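You operate a simulated robot arm through the tools that you are given. There is no shell and no other tool.

You run a simulated two-armed robot. Do the job below in one go: nothing can be reset, and whatever is moved stays where it is left.

TASK
Oil both pawls till they drop in, then refit the chrome drum.
Fine: oil alone goes on the pawls; the bottle goes back in its cup.

The check looks at the end state, three seconds after you hand in, the way a careful person would. Anything else that was tipped, shoved, dropped, spilled or broken makes it a failure.

THE ROBOT
Two 7-joint arms with three-finger grippers on one trunk that stands fixed in place. Base frame: the origin is at the foot of the trunk, x ahead of it, y to its left, z up; the work surface is at about z = 852. Units: mm, rad, N and s.
The left shoulder is at [30, 124, 1158], the right one opposite. With the tool pointing down near the work surface each hand reaches from about 100 to 760 mm from the base axis, measured 20 degrees to its own side. Payload 2.2 kg a hand.
Tool frame (each hand has its own): the origin (TCP) lies between the finger pads and is the grasp point; the fingertips stand 28 mm ahead of it; z points along the fingers, y is the line along which they close. The gripper opens to 102 mm; its body begins 71 mm behind the TCP.
Orientation is told as [roll, pitch, yaw] about the base's x, y, z axes, in that order, counted from this pose: with the fingers straight down and closing along the base's y, the tool's x points along the base's -x, its y along +y and its z along -z.

THE INTERFACE
- The arms move only by the tool play_rows. It takes "left_rows", "right_rows" or both (then of equal length, played together; a hand with none holds still); each is a list of rows, each a list of 7 numbers: the shift along the tool's x, y, z in mm, then the turn, a rotation vector about the tool's x, y, z in rad, then the gripper command, from -1 (shut) to 1 (fully open), values between in proportion. In form: [[dx, dy, dz, wx, wy, wz, fingers], ...]. A call has 1 to 20 rows; each row shifts and turns the commanded pose from where the row before left it, along the tool's axes as they then stand. Rows are played at 5 a second. More than 50 mm and 0.15 rad between two rows, or a gripper value outside its range, and nothing of the call is played. A pose out of reach is approached as far as the arm can. The call stops where the force on the tool passes 40 N (or 10 N more than at its start, if that is more) or the arm is blocked; 0.2 s more then pass. The fingers move at their own pace (about 143.6 mm/s each) and stop on an object; they squeeze with about 29 N. The grip force told is the motor's: it shows also when the fingers shut on nothing. Time passes only in rows, and 0.2 s behind the last, so rows that do not move let the fingers close. The reply holds the time, the measured pose of the TCP, the force on the tool along the base axes, the opening and the grip force, in the units named above and with some noise, with the torque about the TCP (base axes, N m) and any sound that the robot's microphone picked up, and new pictures: "views" is both (left out), scene, wrist or none (wrist: the cameras of the hands that moved).
- Cameras (640 x 400 px; columns grow to the right, rows downward): "scene" is now at [38.9, 27.7, 1868.3]; the picture's right is [0.37, -0.93, 0.00], its down [-0.74, -0.29, -0.60] and it looks along [0.56, 0.22, -0.80] (base axes); focal length 350 px, centre (320, 200). "left" rides on the left gripper at [72, 38, -86] in its tool frame; the picture's right is [-0.47, 0.89, 0.00], its down [-0.60, -0.32, -0.73] and it looks along [-0.65, -0.34, 0.68] (tool axes); focal length 256 px, centre (320, 200). "right" rides on the right gripper at [69, 44, -86] in its tool frame; the picture's right is [-0.53, 0.84, 0.00], its down [-0.58, -0.37, -0.73] and it looks along [-0.62, -0.39, 0.68] (tool axes); focal length 256 px, centre (320, 200). There is no depth. A picture from a camera that has moved, and an enlarged one, comes with that camera's place and axes in the base frame and with its lens.
- raise_lower(by): moves the trunk up (or, below 0, down) by that many mm; the arms and the scene camera ride with it, the base frame stays. It gives what a move gives, with no picture.
- pan_tilt(pan, tilt): turns the head with the scene camera to pan (to the left, within 2.496 rad either way) and tilt (down, from -0.506 to 1.204), counted from straight ahead of the robot. It gives what a move gives, and a new picture of the scene camera.
- enlarge(camera, box): a new picture of the part [left, top, right, bottom] of that camera's present view, enlarged. It takes no simulated time.
- finish_job(): hands the job in; it is judged then, once.

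Places have to be worked out from the pictures, the camera data and where the tool is seen. Open the grippers and draw the arms clear of the work before you hand the job in, unless the task says otherwise.

The tools are called after ">>>" by a JSON object that holds its "api" and its "payload". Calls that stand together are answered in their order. play_rows: Moves the arms, as the interface text tells. Its arguments: {"type":"object","properties":{"left_rows":{"type":"array"},"right_rows":{"type":"array"},"views":{"type":"string","enum":["both","scene","wrist","none"]}},"required":[]} The other tools are called the same way: raise_lower (by) moves the trunk up or down; pan_tilt (pan, tilt) turns the head that bears the scene camera; enlarge (camera, box) takes an enlarged picture of a part of a camera's view; finish_job () hands the job in.

At the start:

```text
time_s: 0.0
left_position: [487.4, 387.5, 1302.9]
left_tool_rot: [0.004, 0.002, 0.002]
left_contact_force: [0.7, 0.0, -0.1]
left_wrist_torque: [-0.01, -0.04, 0.01]
left_width: 101.7
left_grip_force: 0.2
right_position: [486.3, -85.1, 1224.1]
right_tool_rot: [-0.002, 0.001, 0.002]
right_contact_force: [-0.3, 0.2, 0.1]
right_wrist_torque: [0.02, -0.01, 0.02]
right_width: 102.1
right_grip_force: 0.1
trunk travel left (down, up): [-400.0, 140.0]
head pan, tilt (commanded): [0.374, 0.923]
```

scene: 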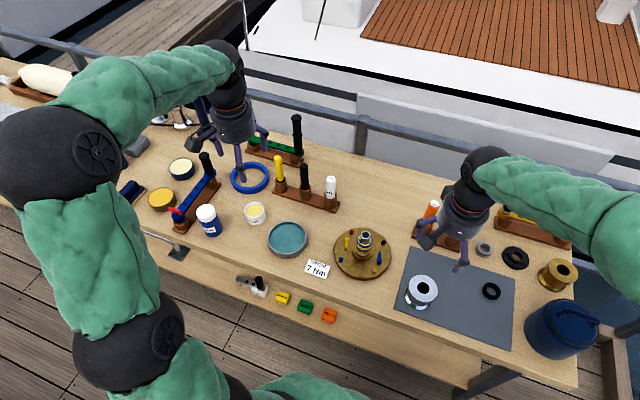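
right: 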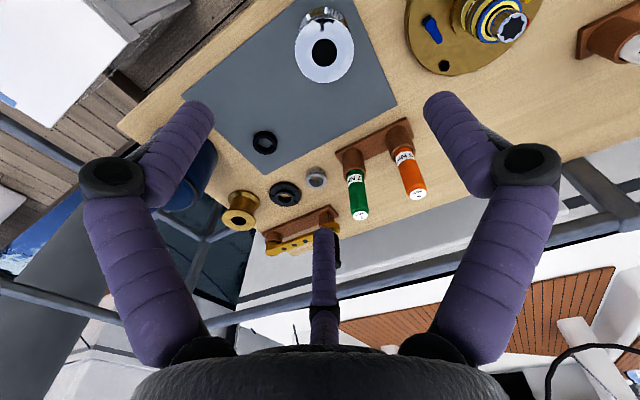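
left: 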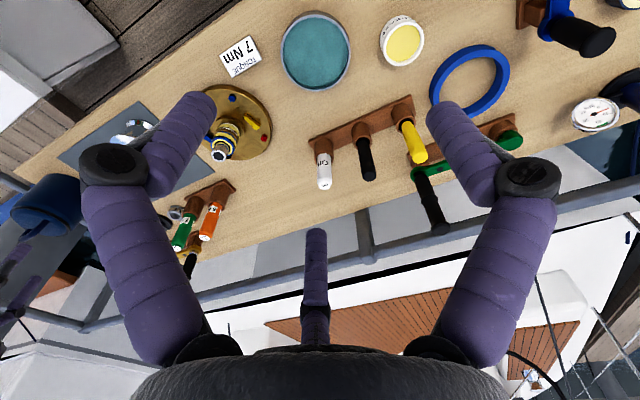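

The scene shows a winch base with its spindle near the middle, a chrome drum on a grey mat, and several bottles and tools in racks. I will look closer before I move anything.

>>> {"api": "enlarge", "payload": {"camera": "scene", "box": [300, 200, 460, 300]}}

>>> {"api": "enlarge", "payload": {"camera": "scene", "box": [380, 180, 620, 360]}}

>>> {"api": "enlarge", "payload": {"camera": "scene", "box": [120, 110, 350, 290]}}

>>> {"api": "enlarge", "payload": {"camera": "right", "box": [180, 0, 560, 240]}}

>>> {"api": "enlarge", "payload": {"camera": "left", "box": [60, 0, 460, 250]}}

```text
4.00 times, centred on (380, 250) of scene
camera zoom: at [38.9, 27.7, 1868.3], right [0.37, -0.93, 0.0], down [-0.74, -0.29, -0.6], along [0.56, 0.22, -0.8], focal length 1402 px, centre (80, 0)
```

zoom: 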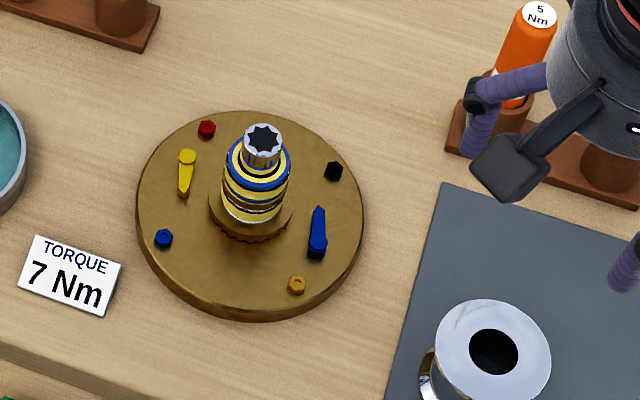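

```text
2.22 times, centred on (500, 270) of scene
camera zoom: at [38.9, 27.7, 1868.3], right [0.37, -0.93, 0.0], down [-0.74, -0.29, -0.6], along [0.56, 0.22, -0.8], focal length 779 px, centre (-80, 44)
```

zoom: 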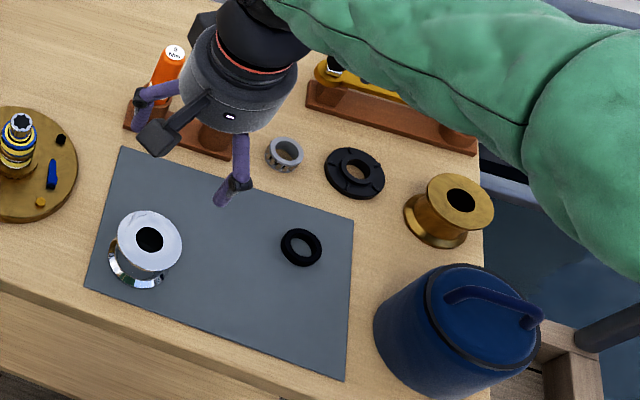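

```text
2.22 times, centred on (235, 200) of scene
camera zoom: at [38.9, 27.7, 1868.3], right [0.37, -0.93, 0.0], down [-0.74, -0.29, -0.6], along [0.56, 0.22, -0.8], focal length 779 px, centre (509, 200)
```

zoom: 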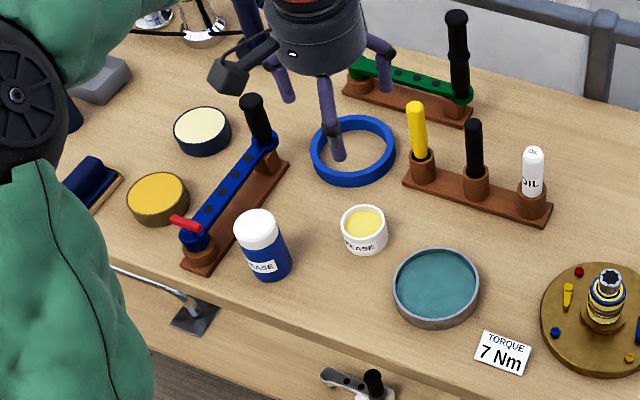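

```text
1.67 times, centred on (370, 120) of right
camera zoom: at [418.5, -40.5, 1310.7], right [0.53, 0.85, 0.0], down [0.58, -0.36, 0.73], along [0.62, -0.39, -0.68], focal length 427 px, centre (237, 333)
```

zoom: 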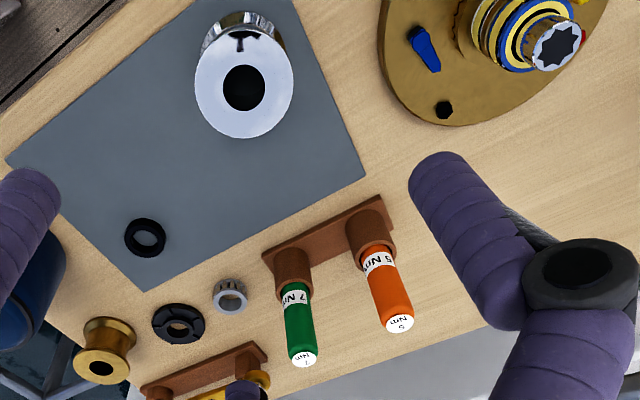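

```text
1.60 times, centred on (260, 125) of left
camera zoom: at [414.8, 426.4, 1388.3], right [0.46, 0.89, 0.0], down [0.61, -0.32, 0.73], along [0.65, -0.34, -0.68], focal length 410 px, centre (416, 320)
```

zoom: 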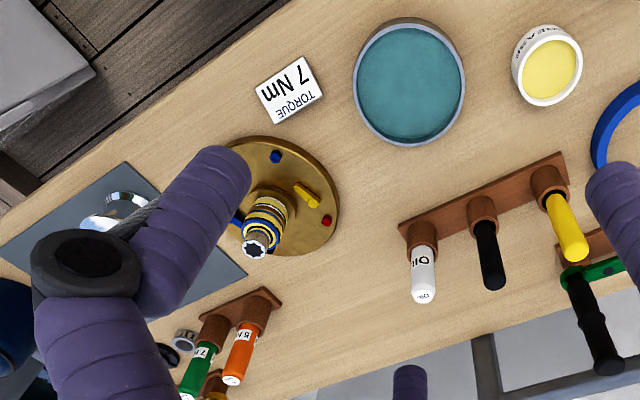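

Next I will zoom in hard on the oil bottle's rack, the pawls and the drum.

>>> {"api": "enlarge", "payload": {"camera": "scene", "box": [265, 140, 345, 220]}}

>>> {"api": "enlarge", "payload": {"camera": "left", "box": [290, 80, 440, 200]}}

>>> {"api": "enlarge", "payload": {"camera": "scene", "box": [330, 220, 396, 282]}}

>>> {"api": "enlarge", "payload": {"camera": "right", "box": [400, 0, 540, 80]}}

>>> {"api": "enlarge", "payload": {"camera": "left", "box": [190, 70, 290, 170]}}

>>> {"api": "enlarge", "payload": {"camera": "right", "box": [280, 0, 370, 90]}}

>>> {"api": "enlarge", "payload": {"camera": "scene", "box": [220, 260, 350, 340]}}

```text
5.00 times, centred on (305, 180) of scene
camera zoom: at [38.9, 27.7, 1868.3], right [0.37, -0.93, 0.0], down [-0.74, -0.29, -0.6], along [0.56, 0.22, -0.8], focal length 1752 px, centre (395, 300)
```

zoom: 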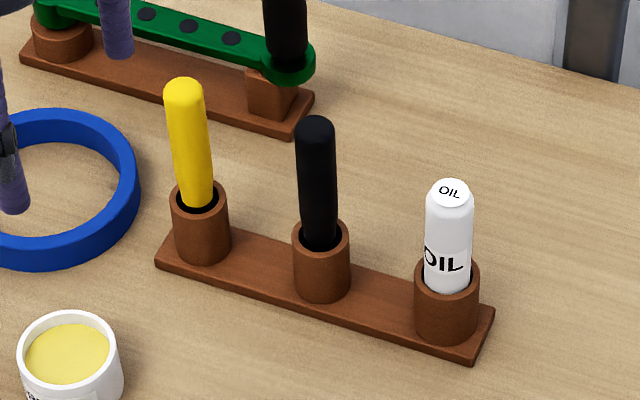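

```text
3.33 times, centred on (365, 140) of left
camera zoom: at [414.8, 426.4, 1388.3], right [0.46, 0.89, 0.0], down [0.61, -0.32, 0.73], along [0.65, -0.34, -0.68], focal length 853 px, centre (170, 400)
```

zoom: 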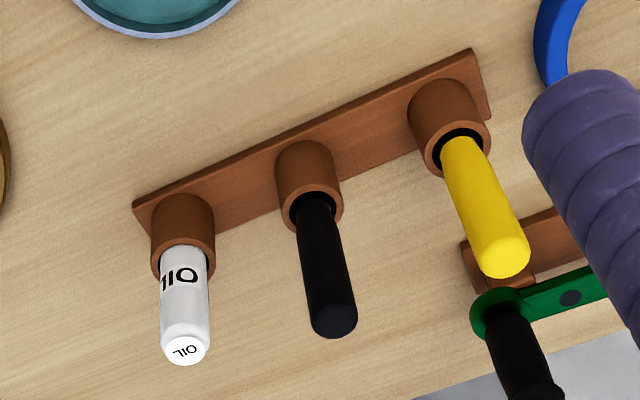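

```text
6.45 times, centred on (363, 251) of scene
camera zoom: at [38.9, 27.7, 1868.3], right [0.37, -0.93, 0.0], down [-0.74, -0.29, -0.6], along [0.56, 0.22, -0.8], focal length 2261 px, centre (43, -129)
```

zoom: 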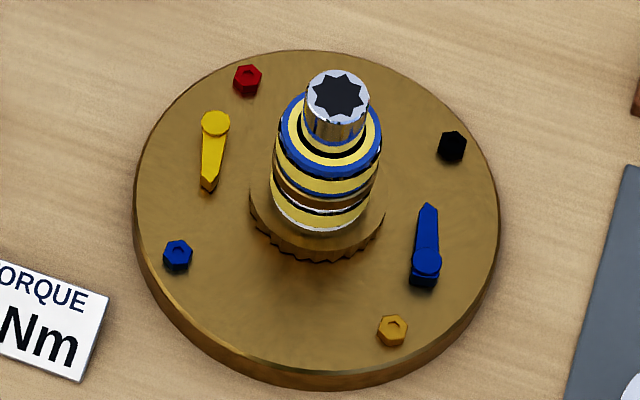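

```text
4.57 times, centred on (470, 40) of right
camera zoom: at [418.5, -40.5, 1310.7], right [0.53, 0.85, 0.0], down [0.58, -0.36, 0.73], along [0.62, -0.39, -0.68], focal length 1170 px, centre (-366, 931)
```

zoom: 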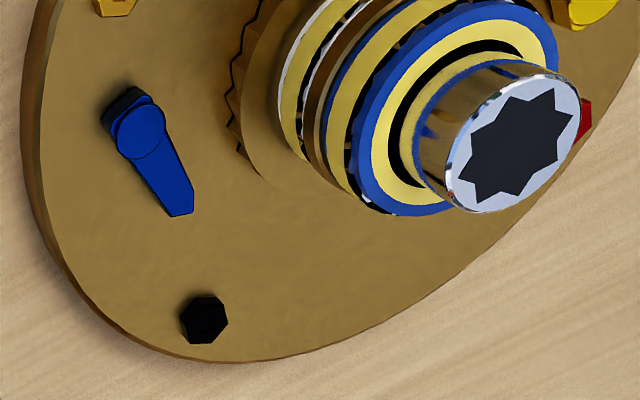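

```text
4.00 times, centred on (240, 120) of left
camera zoom: at [414.8, 426.4, 1388.3], right [0.46, 0.89, 0.0], down [0.61, -0.32, 0.73], along [0.65, -0.34, -0.68], focal length 1024 px, centre (640, 520)
```

zoom: 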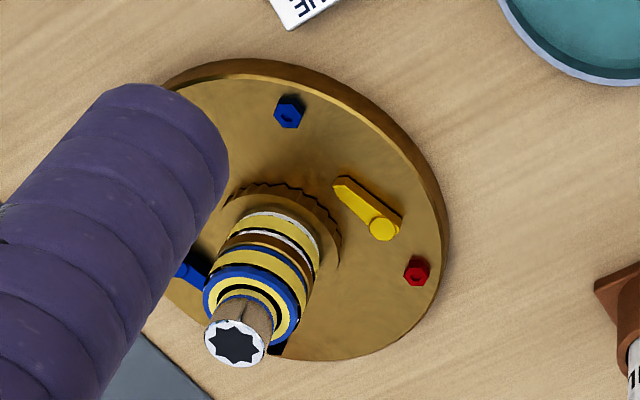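

```text
4.44 times, centred on (325, 45) of right
camera zoom: at [418.5, -40.5, 1310.7], right [0.53, 0.85, 0.0], down [0.58, -0.36, 0.73], along [0.62, -0.39, -0.68], focal length 1138 px, centre (298, 889)
```

zoom: 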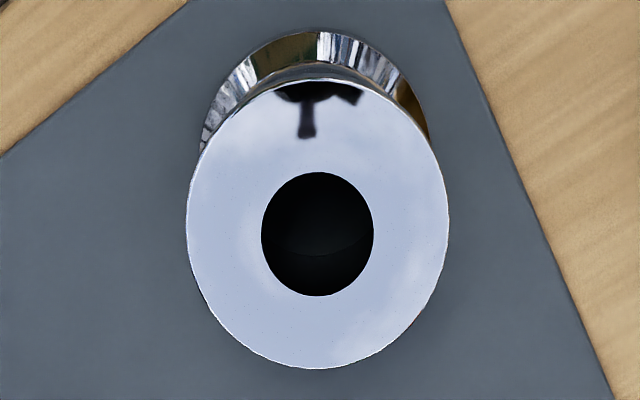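

```text
4.92 times, centred on (285, 300) of scene
camera zoom: at [38.9, 27.7, 1868.3], right [0.37, -0.93, 0.0], down [-0.74, -0.29, -0.6], along [0.56, 0.22, -0.8], focal length 1725 px, centre (492, -292)
```

zoom: 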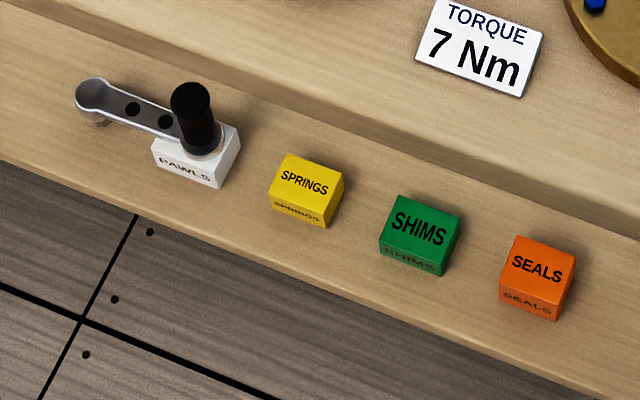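

The oil bottle is white and stands in the right-hand cup of its rack, at about (742, 265), with its top near z 1007. The winch plate is centred near (591, 98), and the chrome drum stands near (521, -99). I will bring both wrist cameras closer, staying high.

>>> {"api": "play_rows", "payload": {"left_rows": [[-16.7, -6.9, 33.5, 0, 0, 0, 1], [-16.7, -6.9, 33.5, 0, 0, 0, 1], [-16.7, -6.9, 33.5, 0, 0, 0, 1], [-16.7, -6.9, 33.5, 0, 0, 0, 1], [-16.7, -6.9, 33.5, 0, 0, 0, 1], [-16.7, -6.9, 33.5, 0, 0, 0, 1], [0, 0, 0, 0, 0, 0, 1]], "right_rows": [[13.7, 9.8, 34.3, 0, 0, 0, 1], [13.7, 9.8, 34.3, 0, 0, 0, 1], [13.7, 9.8, 34.3, 0, 0, 0, 1], [13.7, 9.8, 34.3, 0, 0, 0, 1], [13.7, 9.8, 34.3, 0, 0, 0, 1], [13.7, 9.8, 34.3, 0, 0, 0, 1], [0, 0, 0, 0, 0, 0, 1]], "views": "both"}}

```text
time_s: 1.6
left_position: [586.3, 347.8, 1100.3]
left_tool_rot: [0.003, 0.0, 0.001]
left_contact_force: [0.2, 1.0, -0.2]
left_wrist_torque: [0.0, 0.02, 0.0]
left_width: 102.2
left_grip_force: 0.1
right_position: [403.2, -24.8, 1018.3]
right_tool_rot: [0.0, 0.002, 0.003]
right_contact_force: [-0.6, 0.2, -0.5]
right_wrist_torque: [0.03, -0.02, 0.02]
right_width: 102.1
right_grip_force: 0.0
trunk travel left (down, up): [-400.0, 140.0]
head pan, tilt (commanded): [0.374, 0.923]
camera scene: at [37.2, 27.2, 1868.4], right [0.37, -0.93, 0.0], down [-0.74, -0.29, -0.6], along [0.56, 0.22, -0.8], focal length 350 px, centre (320, 200)
camera right: at [335.2, 18.1, 1104.9], right [0.53, 0.85, 0.0], down [0.58, -0.36, 0.73], along [0.62, -0.39, -0.68], focal length 256 px, centre (320, 200)
camera left: at [514.4, 385.2, 1186.8], right [0.46, 0.89, 0.0], down [0.6, -0.32, 0.73], along [0.65, -0.34, -0.68], focal length 256 px, centre (320, 200)
```

scene: 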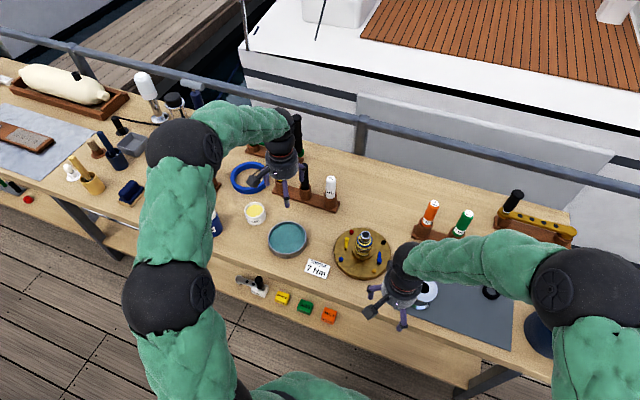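
right: 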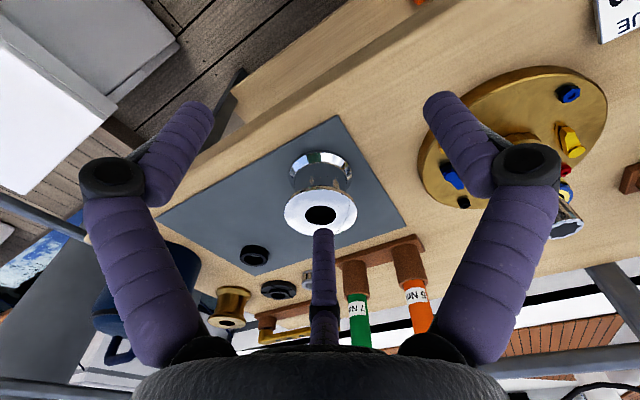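
left: 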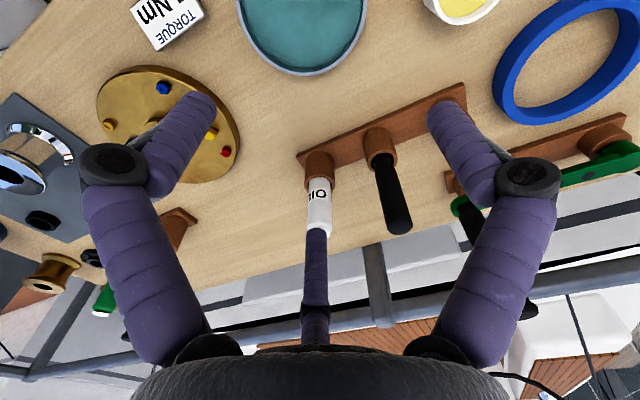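

I'll enlarge the new views to read the drum and the bottle more exactly.

>>> {"api": "enlarge", "payload": {"camera": "right", "box": [260, 130, 380, 250]}}

>>> {"api": "enlarge", "payload": {"camera": "left", "box": [280, 120, 420, 250]}}

>>> {"api": "enlarge", "payload": {"camera": "left", "box": [80, 50, 260, 200]}}

>>> {"api": "enlarge", "payload": {"camera": "right", "box": [400, 50, 620, 250]}}

>>> {"api": "enlarge", "payload": {"camera": "scene", "box": [290, 160, 380, 240]}}

>>> {"api": "enlarge", "payload": {"camera": "scene", "box": [350, 180, 550, 310]}}

```text
3.33 times, centred on (320, 190) of right
camera zoom: at [335.2, 18.1, 1104.9], right [0.53, 0.85, 0.0], down [0.58, -0.36, 0.73], along [0.62, -0.39, -0.68], focal length 853 px, centre (320, 233)
```

zoom: 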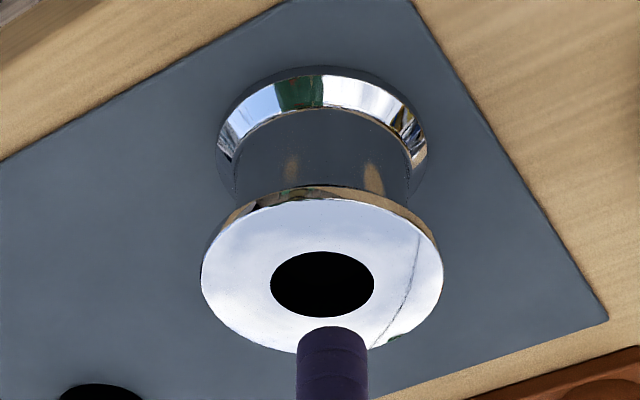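

```text
3.08 times, centred on (350, 185) of left
camera zoom: at [514.4, 385.2, 1186.8], right [0.46, 0.89, 0.0], down [0.6, -0.32, 0.73], along [0.65, -0.34, -0.68], focal length 788 px, centre (228, 246)
```

zoom: 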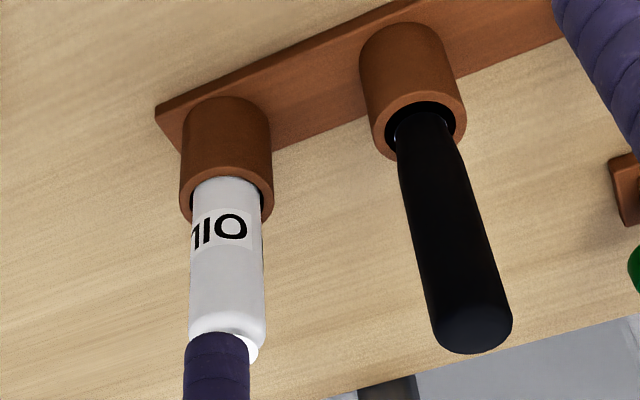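

```text
2.67 times, centred on (170, 125) of left
camera zoom: at [514.4, 385.2, 1186.8], right [0.46, 0.89, 0.0], down [0.6, -0.32, 0.73], along [0.65, -0.34, -0.68], focal length 683 px, centre (720, 400)
```

zoom: 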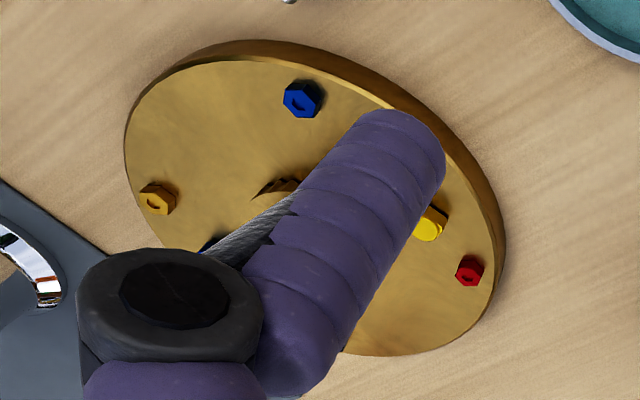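

```text
2.00 times, centred on (510, 150) of right
camera zoom: at [335.2, 18.1, 1104.9], right [0.53, 0.85, 0.0], down [0.58, -0.36, 0.73], along [0.62, -0.39, -0.68], focal length 512 px, centre (-60, 300)
```

zoom: 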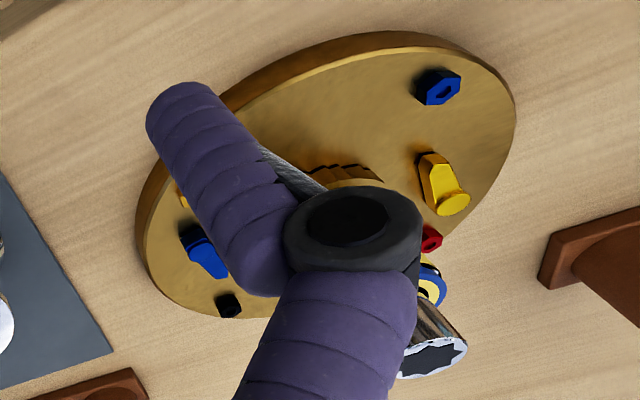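

```text
5.00 times, centred on (335, 200) of scene
camera zoom: at [37.2, 27.2, 1868.4], right [0.37, -0.93, 0.0], down [-0.74, -0.29, -0.6], along [0.56, 0.22, -0.8], focal length 1752 px, centre (245, 200)
```

zoom: 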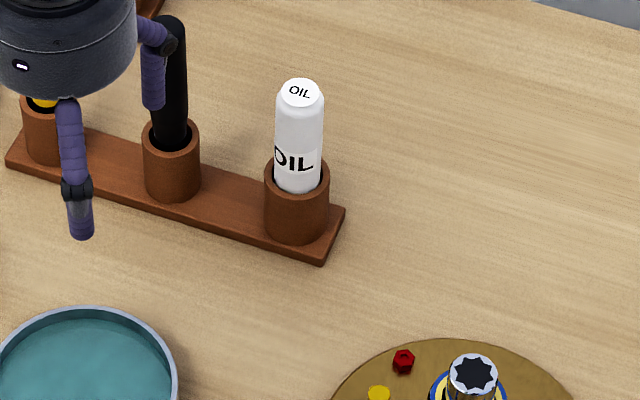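

```text
3.08 times, centred on (450, 245) of scene
camera zoom: at [37.2, 27.2, 1868.4], right [0.37, -0.93, 0.0], down [-0.74, -0.29, -0.6], along [0.56, 0.22, -0.8], focal length 1078 px, centre (-80, 62)
```

zoom: 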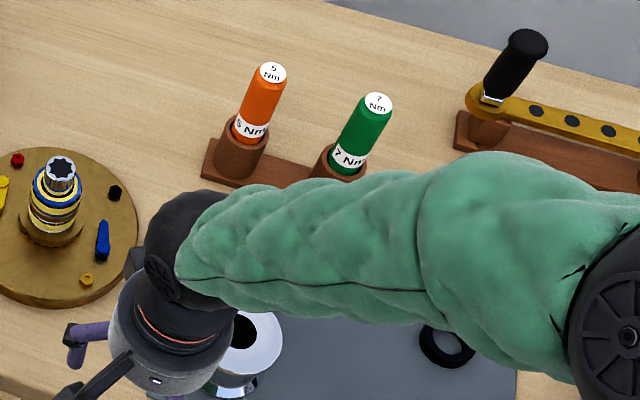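

The cup rim is at about (741, 265, 916) and the bottle is about 32 mm across, with roughly 90 mm showing. Before I plan the grasp I want to see how the fingers look when shut, so I will close the right hand in free air.

>>> {"api": "play_rows", "payload": {"right_rows": [[0, 0, 0, 0, 0, 0, -0.4], [0, 0, 0, 0, 0, 0, -0.4], [0, 0, 0, 0, 0, 0, -0.4]], "views": "both"}}

>>> {"api": "enlarge", "payload": {"camera": "scene", "box": [340, 230, 440, 340]}}

>>> {"api": "enlarge", "payload": {"camera": "scene", "box": [230, 100, 330, 220]}}

```text
time_s: 2.4
left_position: [587.6, 348.0, 1101.0]
left_tool_rot: [0.003, 0.002, 0.002]
left_contact_force: [0.3, -0.1, -0.2]
left_wrist_torque: [0.01, -0.03, 0.03]
left_width: 102.0
left_grip_force: 0.0
right_position: [405.4, -25.4, 1017.4]
right_tool_rot: [0.0, 0.001, -0.001]
right_contact_force: [-0.8, -0.9, 0.6]
right_wrist_torque: [0.01, 0.01, -0.02]
right_width: 30.6
right_grip_force: 0.2
trunk travel left (down, up): [-400.0, 140.0]
head pan, tilt (commanded): [0.374, 0.923]
camera scene: at [39.1, 27.8, 1868.3], right [0.37, -0.93, 0.0], down [-0.74, -0.29, -0.6], along [0.56, 0.22, -0.8], focal length 350 px, centre (320, 200)
camera right: at [336.6, 18.3, 1104.8], right [0.53, 0.85, 0.0], down [0.58, -0.36, 0.73], along [0.62, -0.39, -0.68], focal length 256 px, centre (320, 200)
```

scene: 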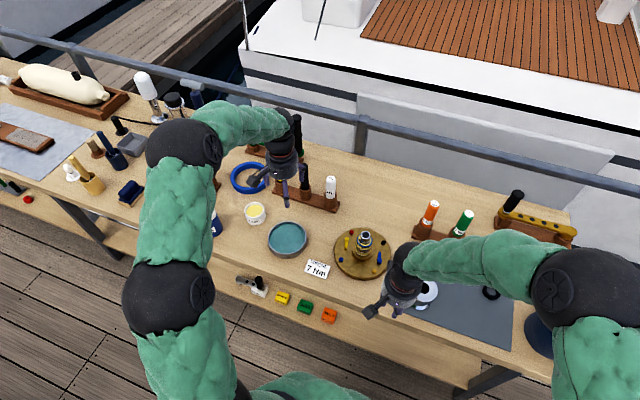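
right: 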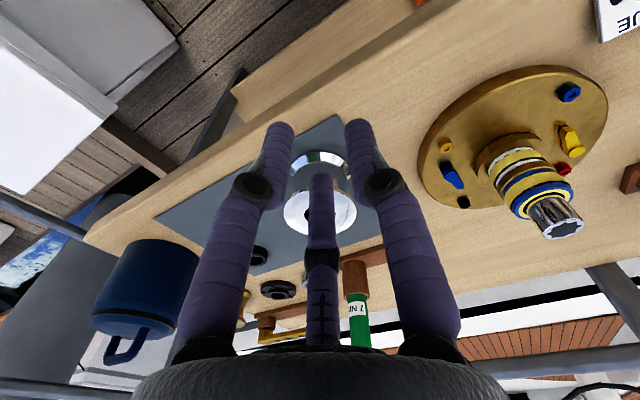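

```text
3.64 times, centred on (390, 285) of scene
camera zoom: at [39.1, 27.8, 1868.3], right [0.37, -0.93, 0.0], down [-0.74, -0.29, -0.6], along [0.56, 0.22, -0.8], focal length 1274 px, centre (66, -109)
```

zoom: 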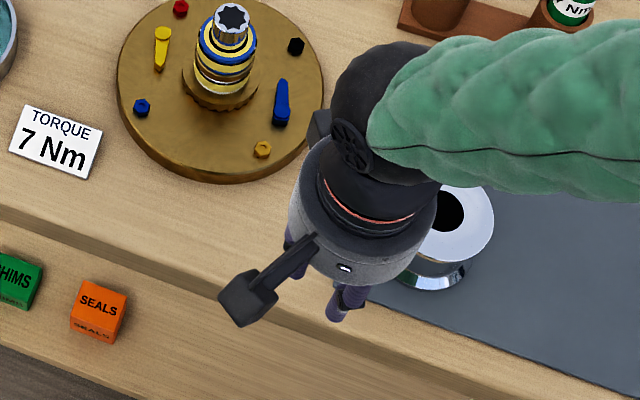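

```text
3.33 times, centred on (280, 160) of scene
camera zoom: at [39.1, 27.8, 1868.3], right [0.37, -0.93, 0.0], down [-0.74, -0.29, -0.6], along [0.56, 0.22, -0.8], focal length 1168 px, centre (453, 333)
```

zoom: 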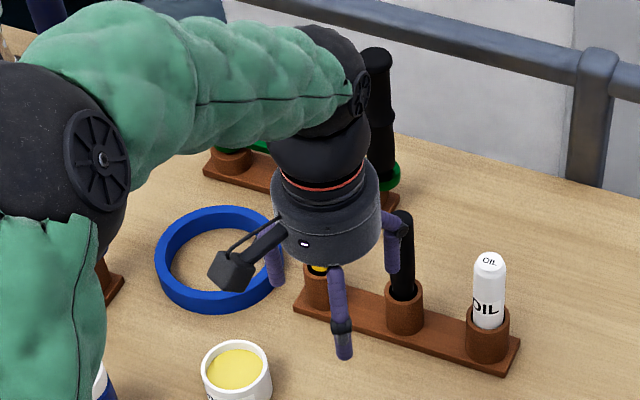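

The three fingers are 120 degrees apart and close towards the tool axis. The winch is now clear in the right camera, so I will enlarge it to triangulate the pawls and spindle.

>>> {"api": "enlarge", "payload": {"camera": "right", "box": [410, 60, 620, 245]}}

>>> {"api": "enlarge", "payload": {"camera": "scene", "box": [330, 222, 396, 282]}}

>>> {"api": "enlarge", "payload": {"camera": "right", "box": [420, 120, 520, 220]}}

```text
2.16 times, centred on (515, 152) of right
camera zoom: at [336.6, 18.3, 1104.8], right [0.53, 0.85, 0.0], down [0.58, -0.36, 0.73], along [0.62, -0.39, -0.68], focal length 554 px, centre (-102, 303)
```

zoom: 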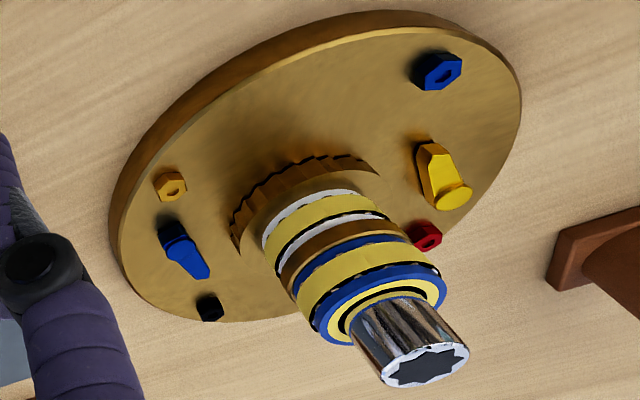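

```text
6.67 times, centred on (363, 252) of scene
camera zoom: at [39.1, 27.8, 1868.3], right [0.37, -0.93, 0.0], down [-0.74, -0.29, -0.6], along [0.56, 0.22, -0.8], focal length 2336 px, centre (33, -147)
```

zoom: 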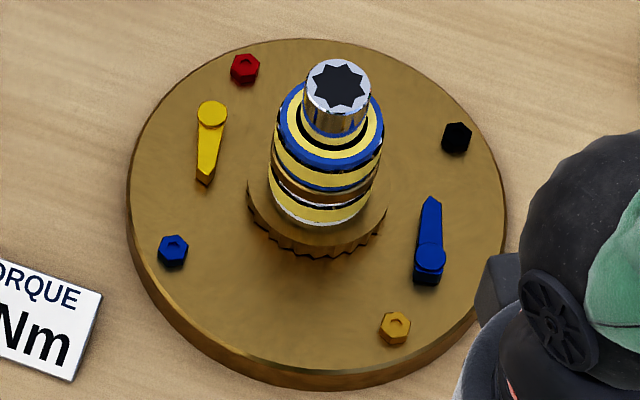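

```text
4.00 times, centred on (470, 170) of right
camera zoom: at [336.6, 18.3, 1104.8], right [0.53, 0.85, 0.0], down [0.58, -0.36, 0.73], along [0.62, -0.39, -0.68], focal length 1024 px, centre (-280, 320)
```

zoom: 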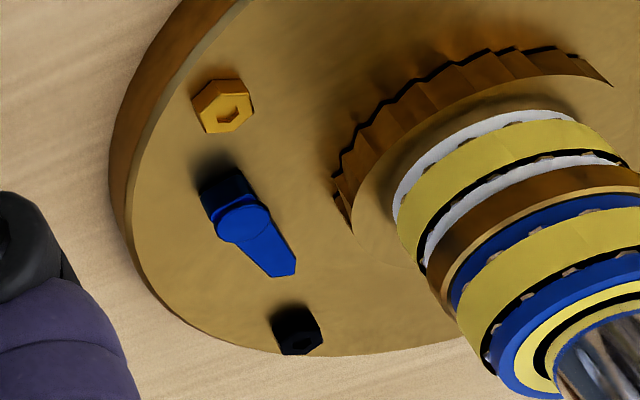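

The spindle axis works out at about (599, 101) with its top at z 972. The yellow pawl's pivot is near (620, 162) and the blue one's near (584, 41), both at z of about 878. I will draw the right arm away and turn the left hand to point level at the bottle, 20 degrees to the left, high above everything.

>>> {"api": "play_rows", "payload": {"left_rows": [[-27, -39, 0, 0, 0, 0, 1], [-27, -39, 0, 0, 0, 0, 1], [-27, -39, 0, 0, 0, 0, 1], [0, 0, 0, 0, 0, -0.1163, 1], [0, 0, 0, 0, 0, -0.1163, 1], [0, 0, 0, 0, 0, -0.1163, 1], [0, 0, 0, 0, -0.1428, 0, 1], [0, 0, 0, 0, -0.1428, 0, 1], [0, 0, 0, 0, -0.1428, 0, 1], [0, 0, 0, 0, -0.1428, 0, 1], [0, 0, 0, 0, -0.1428, 0, 1], [0, 0, 0, 0, -0.1428, 0, 1], [0, 0, 0, 0, -0.1428, 0, 1], [0, 0, 0, 0, -0.1428, 0, 1], [0, 0, 0, 0, -0.1428, 0, 1], [0, 0, 0, 0, -0.1428, 0, 1], [0, 0, 0, 0, -0.1428, 0, 1], [0, 0, 0, 0, 0, 0, 1]], "right_rows": [[-4.2, -34.2, -22, 0, 0, 0, 1], [-4.2, -34.2, -22, 0, 0, 0, 1], [-4.2, -34.2, -22, 0, 0, 0, 1], [-4.2, -34.2, -22, 0, 0, 0, 1], [-4.2, -34.2, -22, 0, 0, 0, 1], [-4.2, -34.2, -22, 0, 0, 0, 1], [0, 0, 0, 0, 0, 0, 1], [0, 0, 0, 0, 0, 0, 1], [0, 0, 0, 0, 0, 0, 1], [0, 0, 0, 0, 0, 0, 1], [0, 0, 0, 0, 0, 0, 1], [0, 0, 0, 0, 0, 0, 1], [0, 0, 0, 0, 0, 0, 1], [0, 0, 0, 0, 0, 0, 1], [0, 0, 0, 0, 0, 0, 1], [0, 0, 0, 0, 0, 0, 1], [0, 0, 0, 0, 0, 0, 1], [0, 0, 0, 0, 0, 0, 1]], "views": "both"}}

```text
time_s: 6.2
left_position: [664.2, 230.6, 1104.9]
left_tool_rot: [0.063, -1.524, 0.291]
left_contact_force: [-0.8, -0.1, 0.1]
left_wrist_torque: [0.0, -0.01, 0.01]
left_width: 102.0
left_grip_force: 0.0
left hand out of reach, approached as far as the arm can: row 17
right_position: [429.4, -229.8, 1149.7]
right_tool_rot: [0.0, 0.0, 0.0]
right_contact_force: [0.4, 0.0, -1.0]
right_wrist_torque: [0.02, 0.04, -0.01]
right_width: 102.2
right_grip_force: 0.0
trunk travel left (down, up): [-400.0, 140.0]
head pan, tilt (commanded): [0.374, 0.923]
camera scene: at [39.1, 27.6, 1868.3], right [0.37, -0.93, 0.0], down [-0.74, -0.29, -0.6], along [0.56, 0.22, -0.8], focal length 350 px, centre (320, 200)
camera right: at [362.1, -186.8, 1236.4], right [0.53, 0.85, 0.0], down [0.58, -0.36, 0.73], along [0.62, -0.39, -0.68], focal length 256 px, centre (320, 200)
camera left: at [565.9, 235.3, 1036.6], right [-0.28, 0.84, 0.47], down [-0.55, -0.54, 0.64], along [0.79, -0.07, 0.61], focal length 256 px, centre (320, 200)
```

scene: 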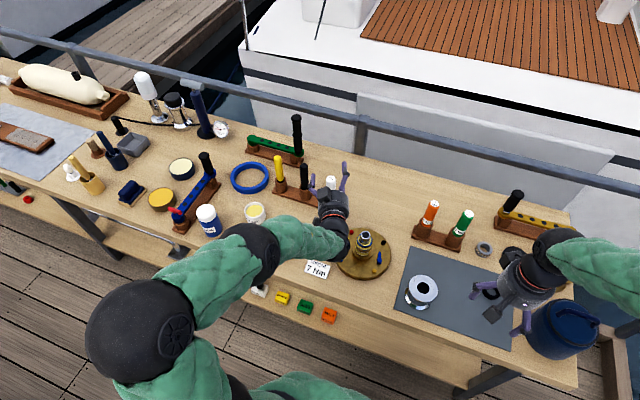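
right: 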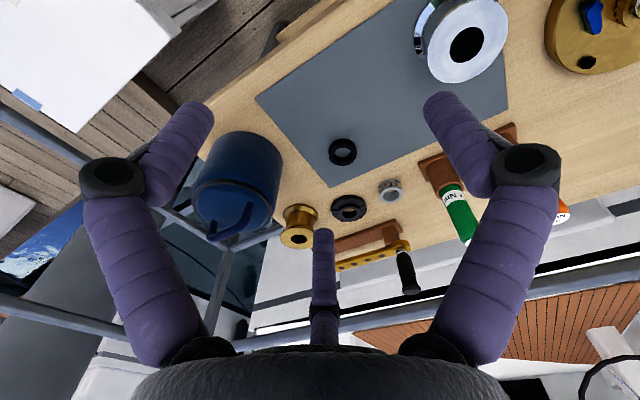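
left: 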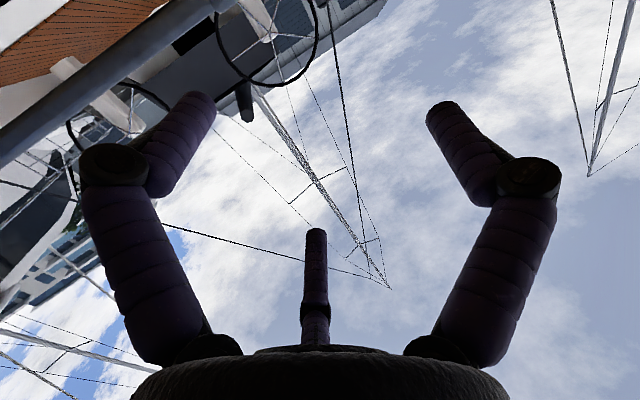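

The left hand now points almost level (pitch -1.52, slightly short of the order), with nothing touched. I will ease the pitch back to -1.50 and lower the hand straight down to about z 960, still short of the bottle, then look.

>>> {"api": "play_rows", "payload": {"left_rows": [[0, 0, 0, 0, 0.07, 0, 1], [36, 0, 2.5, 0, 0, 0, 0.6], [36, 0, 2.5, 0, 0, 0, 0.6], [36, 0, 2.5, 0, 0, 0, 0.6], [34, 0, 2.5, 0, 0, 0, 0.6], [0, 0, 0, 0, 0, 0, 0.6]], "views": "both"}}

>>> {"api": "enlarge", "payload": {"camera": "scene", "box": [260, 140, 400, 270]}}

```text
time_s: 7.6
left_position: [661.6, 231.3, 1093.7]
left_tool_rot: [0.047, -1.498, 0.306]
left_contact_force: [0.0, 0.4, -0.7]
left_wrist_torque: [-0.01, 0.01, -0.02]
left_width: 81.5
left_grip_force: 0.1
left hand out of reach, approached as far as the arm can: row 2, 3, 4, 5
right_position: [429.5, -230.3, 1149.0]
right_tool_rot: [0.0, -0.001, -0.001]
right_contact_force: [0.3, 0.8, -0.3]
right_wrist_torque: [-0.01, 0.0, 0.01]
right_width: 101.8
right_grip_force: 0.1
trunk travel left (down, up): [-400.0, 140.0]
head pan, tilt (commanded): [0.374, 0.923]
camera scene: at [39.0, 27.6, 1868.3], right [0.37, -0.93, 0.0], down [-0.74, -0.29, -0.6], along [0.56, 0.22, -0.8], focal length 350 px, centre (320, 200)
camera left: at [563.6, 235.1, 1027.3], right [-0.27, 0.84, 0.47], down [-0.53, -0.54, 0.65], along [0.8, -0.07, 0.6], focal length 256 px, centre (320, 200)
```

scene: 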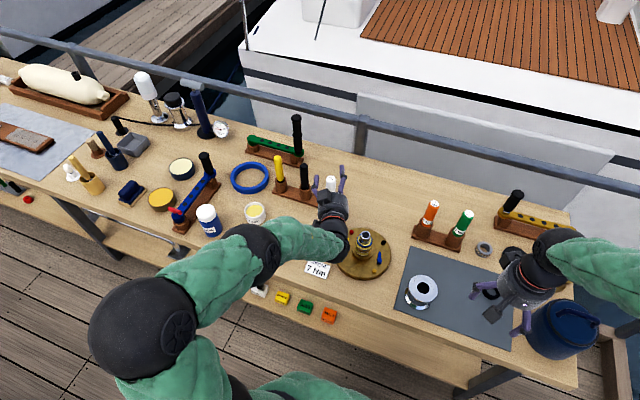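
left: 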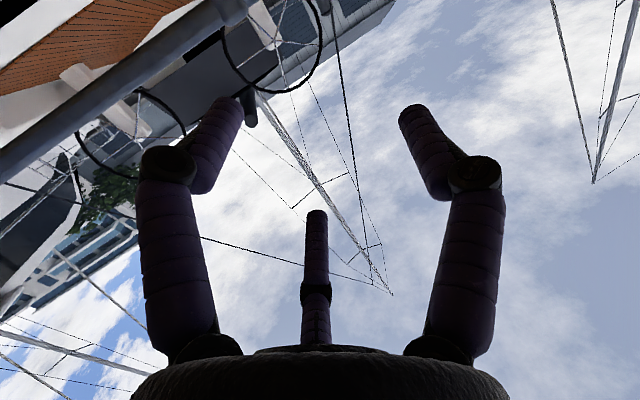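

```text
3.08 times, centred on (330, 205) of scene
camera zoom: at [39.0, 27.6, 1868.3], right [0.37, -0.93, 0.0], down [-0.74, -0.29, -0.6], along [0.56, 0.22, -0.8], focal length 1078 px, centre (289, 185)
```

zoom: 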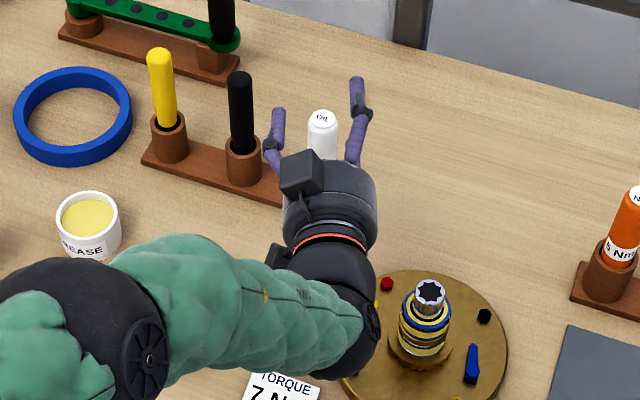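

The arm cannot bring a level hand lower from this shoulder height, so rows 2 to 5 did nothing. Lowering the trunk carries the same arm shape down, so I will lower it by 130 mm. Below the left hand there is only bare bench, and the right hand stays well above the mat.

>>> {"api": "raise_lower", "payload": {"by": -80}}

```text
time_s: 8.8
left_position: [662.1, 231.2, 1013.9]
left_tool_rot: [0.045, -1.499, 0.309]
left_contact_force: [0.4, 0.3, -0.2]
left_wrist_torque: [0.02, 0.0, 0.0]
left_width: 81.8
left_grip_force: 0.1
right_position: [429.9, -230.8, 1069.5]
right_tool_rot: [0.0, 0.0, 0.001]
right_contact_force: [-0.4, -0.6, 0.1]
right_wrist_torque: [0.0, -0.03, -0.01]
right_width: 101.9
right_grip_force: 0.1
trunk travel left (down, up): [-320.0, 220.0]
head pan, tilt (commanded): [0.374, 0.923]
```

The hand rode down to z 1014 as expected. I will check the clearances around it.

>>> {"api": "enlarge", "payload": {"camera": "scene", "box": [250, 120, 410, 260]}}

>>> {"api": "enlarge", "payload": {"camera": "scene", "box": [0, 0, 640, 400]}}

```text
2.86 times, centred on (330, 190) of scene
camera zoom: at [38.5, 27.6, 1788.5], right [0.37, -0.93, 0.0], down [-0.74, -0.29, -0.6], along [0.56, 0.22, -0.8], focal length 1001 px, centre (291, 229)
```

zoom: 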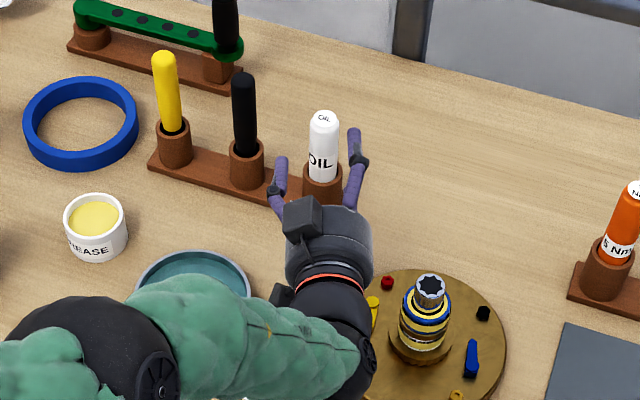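

```text
1.00 times, centred on (320, 200) of scene (not enlarged: the box is as wide or as high as the picture)
camera zoom: at [38.5, 27.6, 1788.5], right [0.37, -0.93, 0.0], down [-0.74, -0.29, -0.6], along [0.56, 0.22, -0.8], focal length 350 px, centre (320, 200)
```

zoom: 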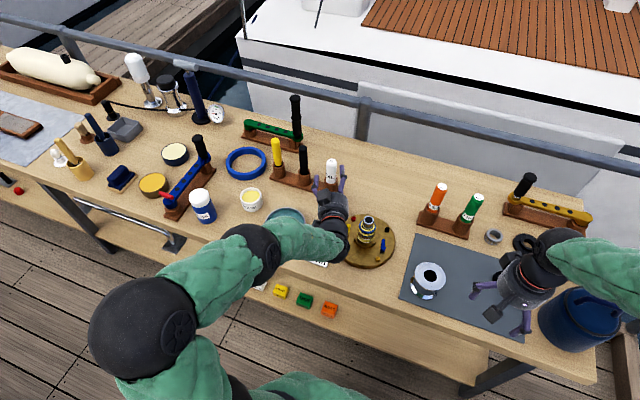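

There is a second box on the far side of the hand that I must remember when pouring. Here the fingers sit clear on either side of the bottle. I will lower the trunk 40 mm more, then play one still row to learn what pose is commanded.

>>> {"api": "raise_lower", "payload": {"by": -40}}

>>> {"api": "play_rows", "payload": {"left_rows": [[0, 0, 0, 0, 0, 0, 0.6]], "views": "both"}}

>>> {"api": "enlarge", "payload": {"camera": "scene", "box": [270, 120, 400, 230]}}

```text
time_s: 9.6
left_position: [662.8, 231.0, 973.8]
left_tool_rot: [0.043, -1.5, 0.307]
left_contact_force: [0.5, 0.4, 0.1]
left_wrist_torque: [0.01, 0.01, 0.03]
left_width: 81.6
left_grip_force: 0.0
right_position: [430.1, -231.0, 1029.7]
right_tool_rot: [0.001, 0.0, -0.001]
right_contact_force: [-1.1, -0.4, 0.2]
right_wrist_torque: [0.03, -0.02, -0.02]
right_width: 102.0
right_grip_force: 0.1
trunk travel left (down, up): [-280.0, 260.0]
head pan, tilt (commanded): [0.374, 0.923]
```

```text
time_s: 10.0
left_position: [663.5, 231.6, 973.7]
left_tool_rot: [0.045, -1.5, 0.304]
left_contact_force: [-0.2, -0.3, 0.2]
left_wrist_torque: [-0.01, -0.03, 0.0]
left_width: 81.5
left_grip_force: 0.1
right_position: [430.1, -230.7, 1030.1]
right_tool_rot: [0.0, 0.001, -0.001]
right_contact_force: [0.8, 0.1, 0.4]
right_wrist_torque: [0.05, 0.01, 0.04]
right_width: 102.0
right_grip_force: 0.0
trunk travel left (down, up): [-280.0, 260.0]
head pan, tilt (commanded): [0.374, 0.923]
camera scene: at [38.8, 27.6, 1748.4], right [0.37, -0.93, 0.0], down [-0.74, -0.29, -0.6], along [0.56, 0.22, -0.8], focal length 350 px, centre (320, 200)
camera left: at [563.6, 235.1, 907.5], right [-0.27, 0.84, 0.47], down [-0.53, -0.54, 0.65], along [0.8, -0.07, 0.6], focal length 256 px, centre (320, 200)
```

scene: 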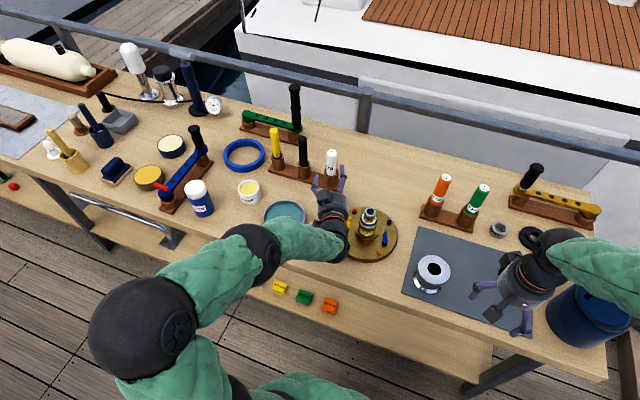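
left: 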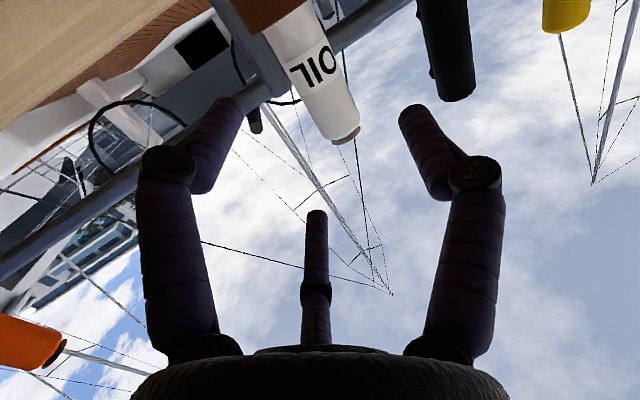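

```text
3.64 times, centred on (335, 175) of scene
camera zoom: at [38.8, 27.6, 1748.4], right [0.37, -0.93, 0.0], down [-0.74, -0.29, -0.6], along [0.56, 0.22, -0.8], focal length 1274 px, centre (266, 291)
```

zoom: 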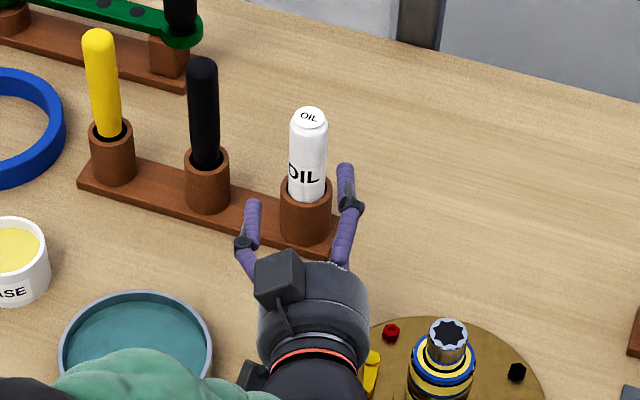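

The left camera now sees the bottle between the fingers. I'll enlarge that view to fix the bottle's place in the tool frame.

>>> {"api": "enlarge", "payload": {"camera": "left", "box": [250, 0, 400, 150]}}

```text
2.67 times, centred on (325, 75) of left
camera zoom: at [563.6, 235.1, 907.5], right [-0.27, 0.84, 0.47], down [-0.53, -0.54, 0.65], along [0.8, -0.07, 0.6], focal length 683 px, centre (307, 533)
```

zoom: 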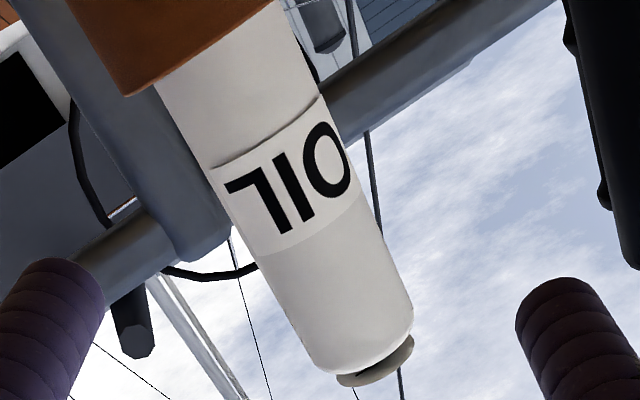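

The bottle lies about 80 mm ahead of the TCP and 5 to 6 mm to its left, with its top near z 1005. I will narrow the fingers, move forward 80 mm with small corrections to z 960, and look before closing.

>>> {"api": "play_rows", "payload": {"left_rows": [[0, 0, 0, 0, 0, 0, 0.3], [3, -0.5, 0, 0, 0, 0, 0.3], [3, -0.5, 20, 0, 0, 0, 0.3], [2, -0.5, 20, 0, 0, 0, 0.3], [0, -0.5, 20, 0, 0, 0, 0.3], [0, 0, 20, 0, 0, 0, 0.3], [0, 0, 0, 0, 0, 0, 0.3]], "views": "both"}}

>>> {"api": "enlarge", "payload": {"camera": "scene", "box": [290, 120, 390, 210]}}

>>> {"api": "enlarge", "payload": {"camera": "left", "box": [180, 50, 460, 250]}}

```text
time_s: 11.6
left_position: [702.0, 247.7, 977.6]
left_tool_rot: [0.057, -1.499, 0.297]
left_contact_force: [0.5, 0.0, -0.6]
left_wrist_torque: [-0.03, 0.01, 0.02]
left_width: 66.4
left_grip_force: 0.0
left hand out of reach, approached as far as the arm can: row 4, 5, 6
right_position: [429.0, -231.1, 1029.5]
right_tool_rot: [0.001, -0.001, -0.003]
right_contact_force: [0.4, -0.6, -0.3]
right_wrist_torque: [0.03, -0.03, 0.02]
right_width: 101.9
right_grip_force: 0.1
trunk travel left (down, up): [-280.0, 260.0]
head pan, tilt (commanded): [0.374, 0.923]
camera scene: at [38.6, 27.5, 1748.3], right [0.37, -0.93, 0.0], down [-0.74, -0.29, -0.6], along [0.56, 0.22, -0.8], focal length 350 px, centre (320, 200)
camera left: at [603.0, 252.3, 911.5], right [-0.27, 0.84, 0.47], down [-0.53, -0.54, 0.65], along [0.8, -0.07, 0.59], focal length 256 px, centre (320, 200)
```

scene: 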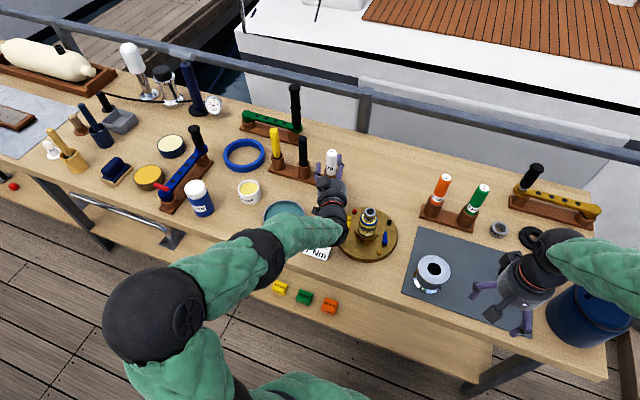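
left: 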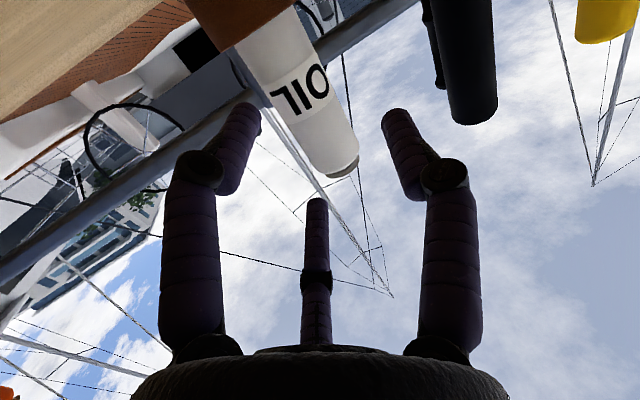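

```text
4.44 times, centred on (340, 165) of scene
camera zoom: at [38.6, 27.5, 1748.3], right [0.37, -0.93, 0.0], down [-0.74, -0.29, -0.6], along [0.56, 0.22, -0.8], focal length 1557 px, centre (231, 356)
```

zoom: 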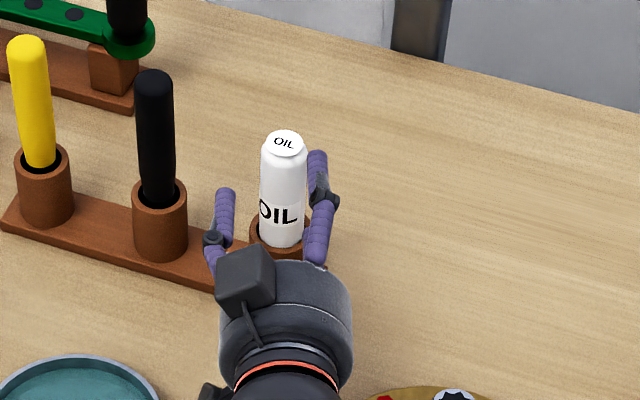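

```text
2.00 times, centred on (320, 150) of left
camera zoom: at [603.0, 252.3, 911.5], right [-0.27, 0.84, 0.47], down [-0.53, -0.54, 0.65], along [0.8, -0.07, 0.59], focal length 512 px, centre (320, 300)
```

zoom: 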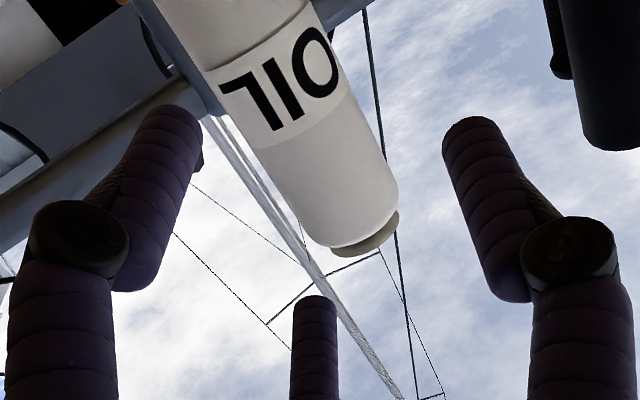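

The arm ran out of reach at (702, 248, 978), still short of the bottle, so it has to work higher relative to the shoulder. I will back off, raise the hand, and then lower the trunk further so the hand is about level with the shoulder.

>>> {"api": "play_rows", "payload": {"left_rows": [[0, 0, -20, 0, 0, 0, 0.3], [0, 0, -20, 0, 0, 0, 0.3], [-30, 0, 0, 0, 0, 0, 0.3], [-30, 0, 0, 0, 0, 0, 0.3], [-30, 0, 0, 0, 0, 0, 0.3], [0, 0, 0, 0, 0, 0, 0.3]], "views": "none"}}

```text
time_s: 13.0
left_position: [670.6, 235.3, 1071.6]
left_tool_rot: [0.052, -1.498, 0.303]
left_contact_force: [-0.2, -0.5, -0.7]
left_wrist_torque: [-0.03, 0.03, 0.01]
left_width: 66.2
left_grip_force: 0.2
right_position: [430.0, -229.9, 1029.6]
right_tool_rot: [-0.001, 0.0, 0.002]
right_contact_force: [0.5, -0.3, 0.0]
right_wrist_torque: [-0.02, 0.01, 0.04]
right_width: 101.8
right_grip_force: 0.0
trunk travel left (down, up): [-280.0, 260.0]
head pan, tilt (commanded): [0.374, 0.923]
```

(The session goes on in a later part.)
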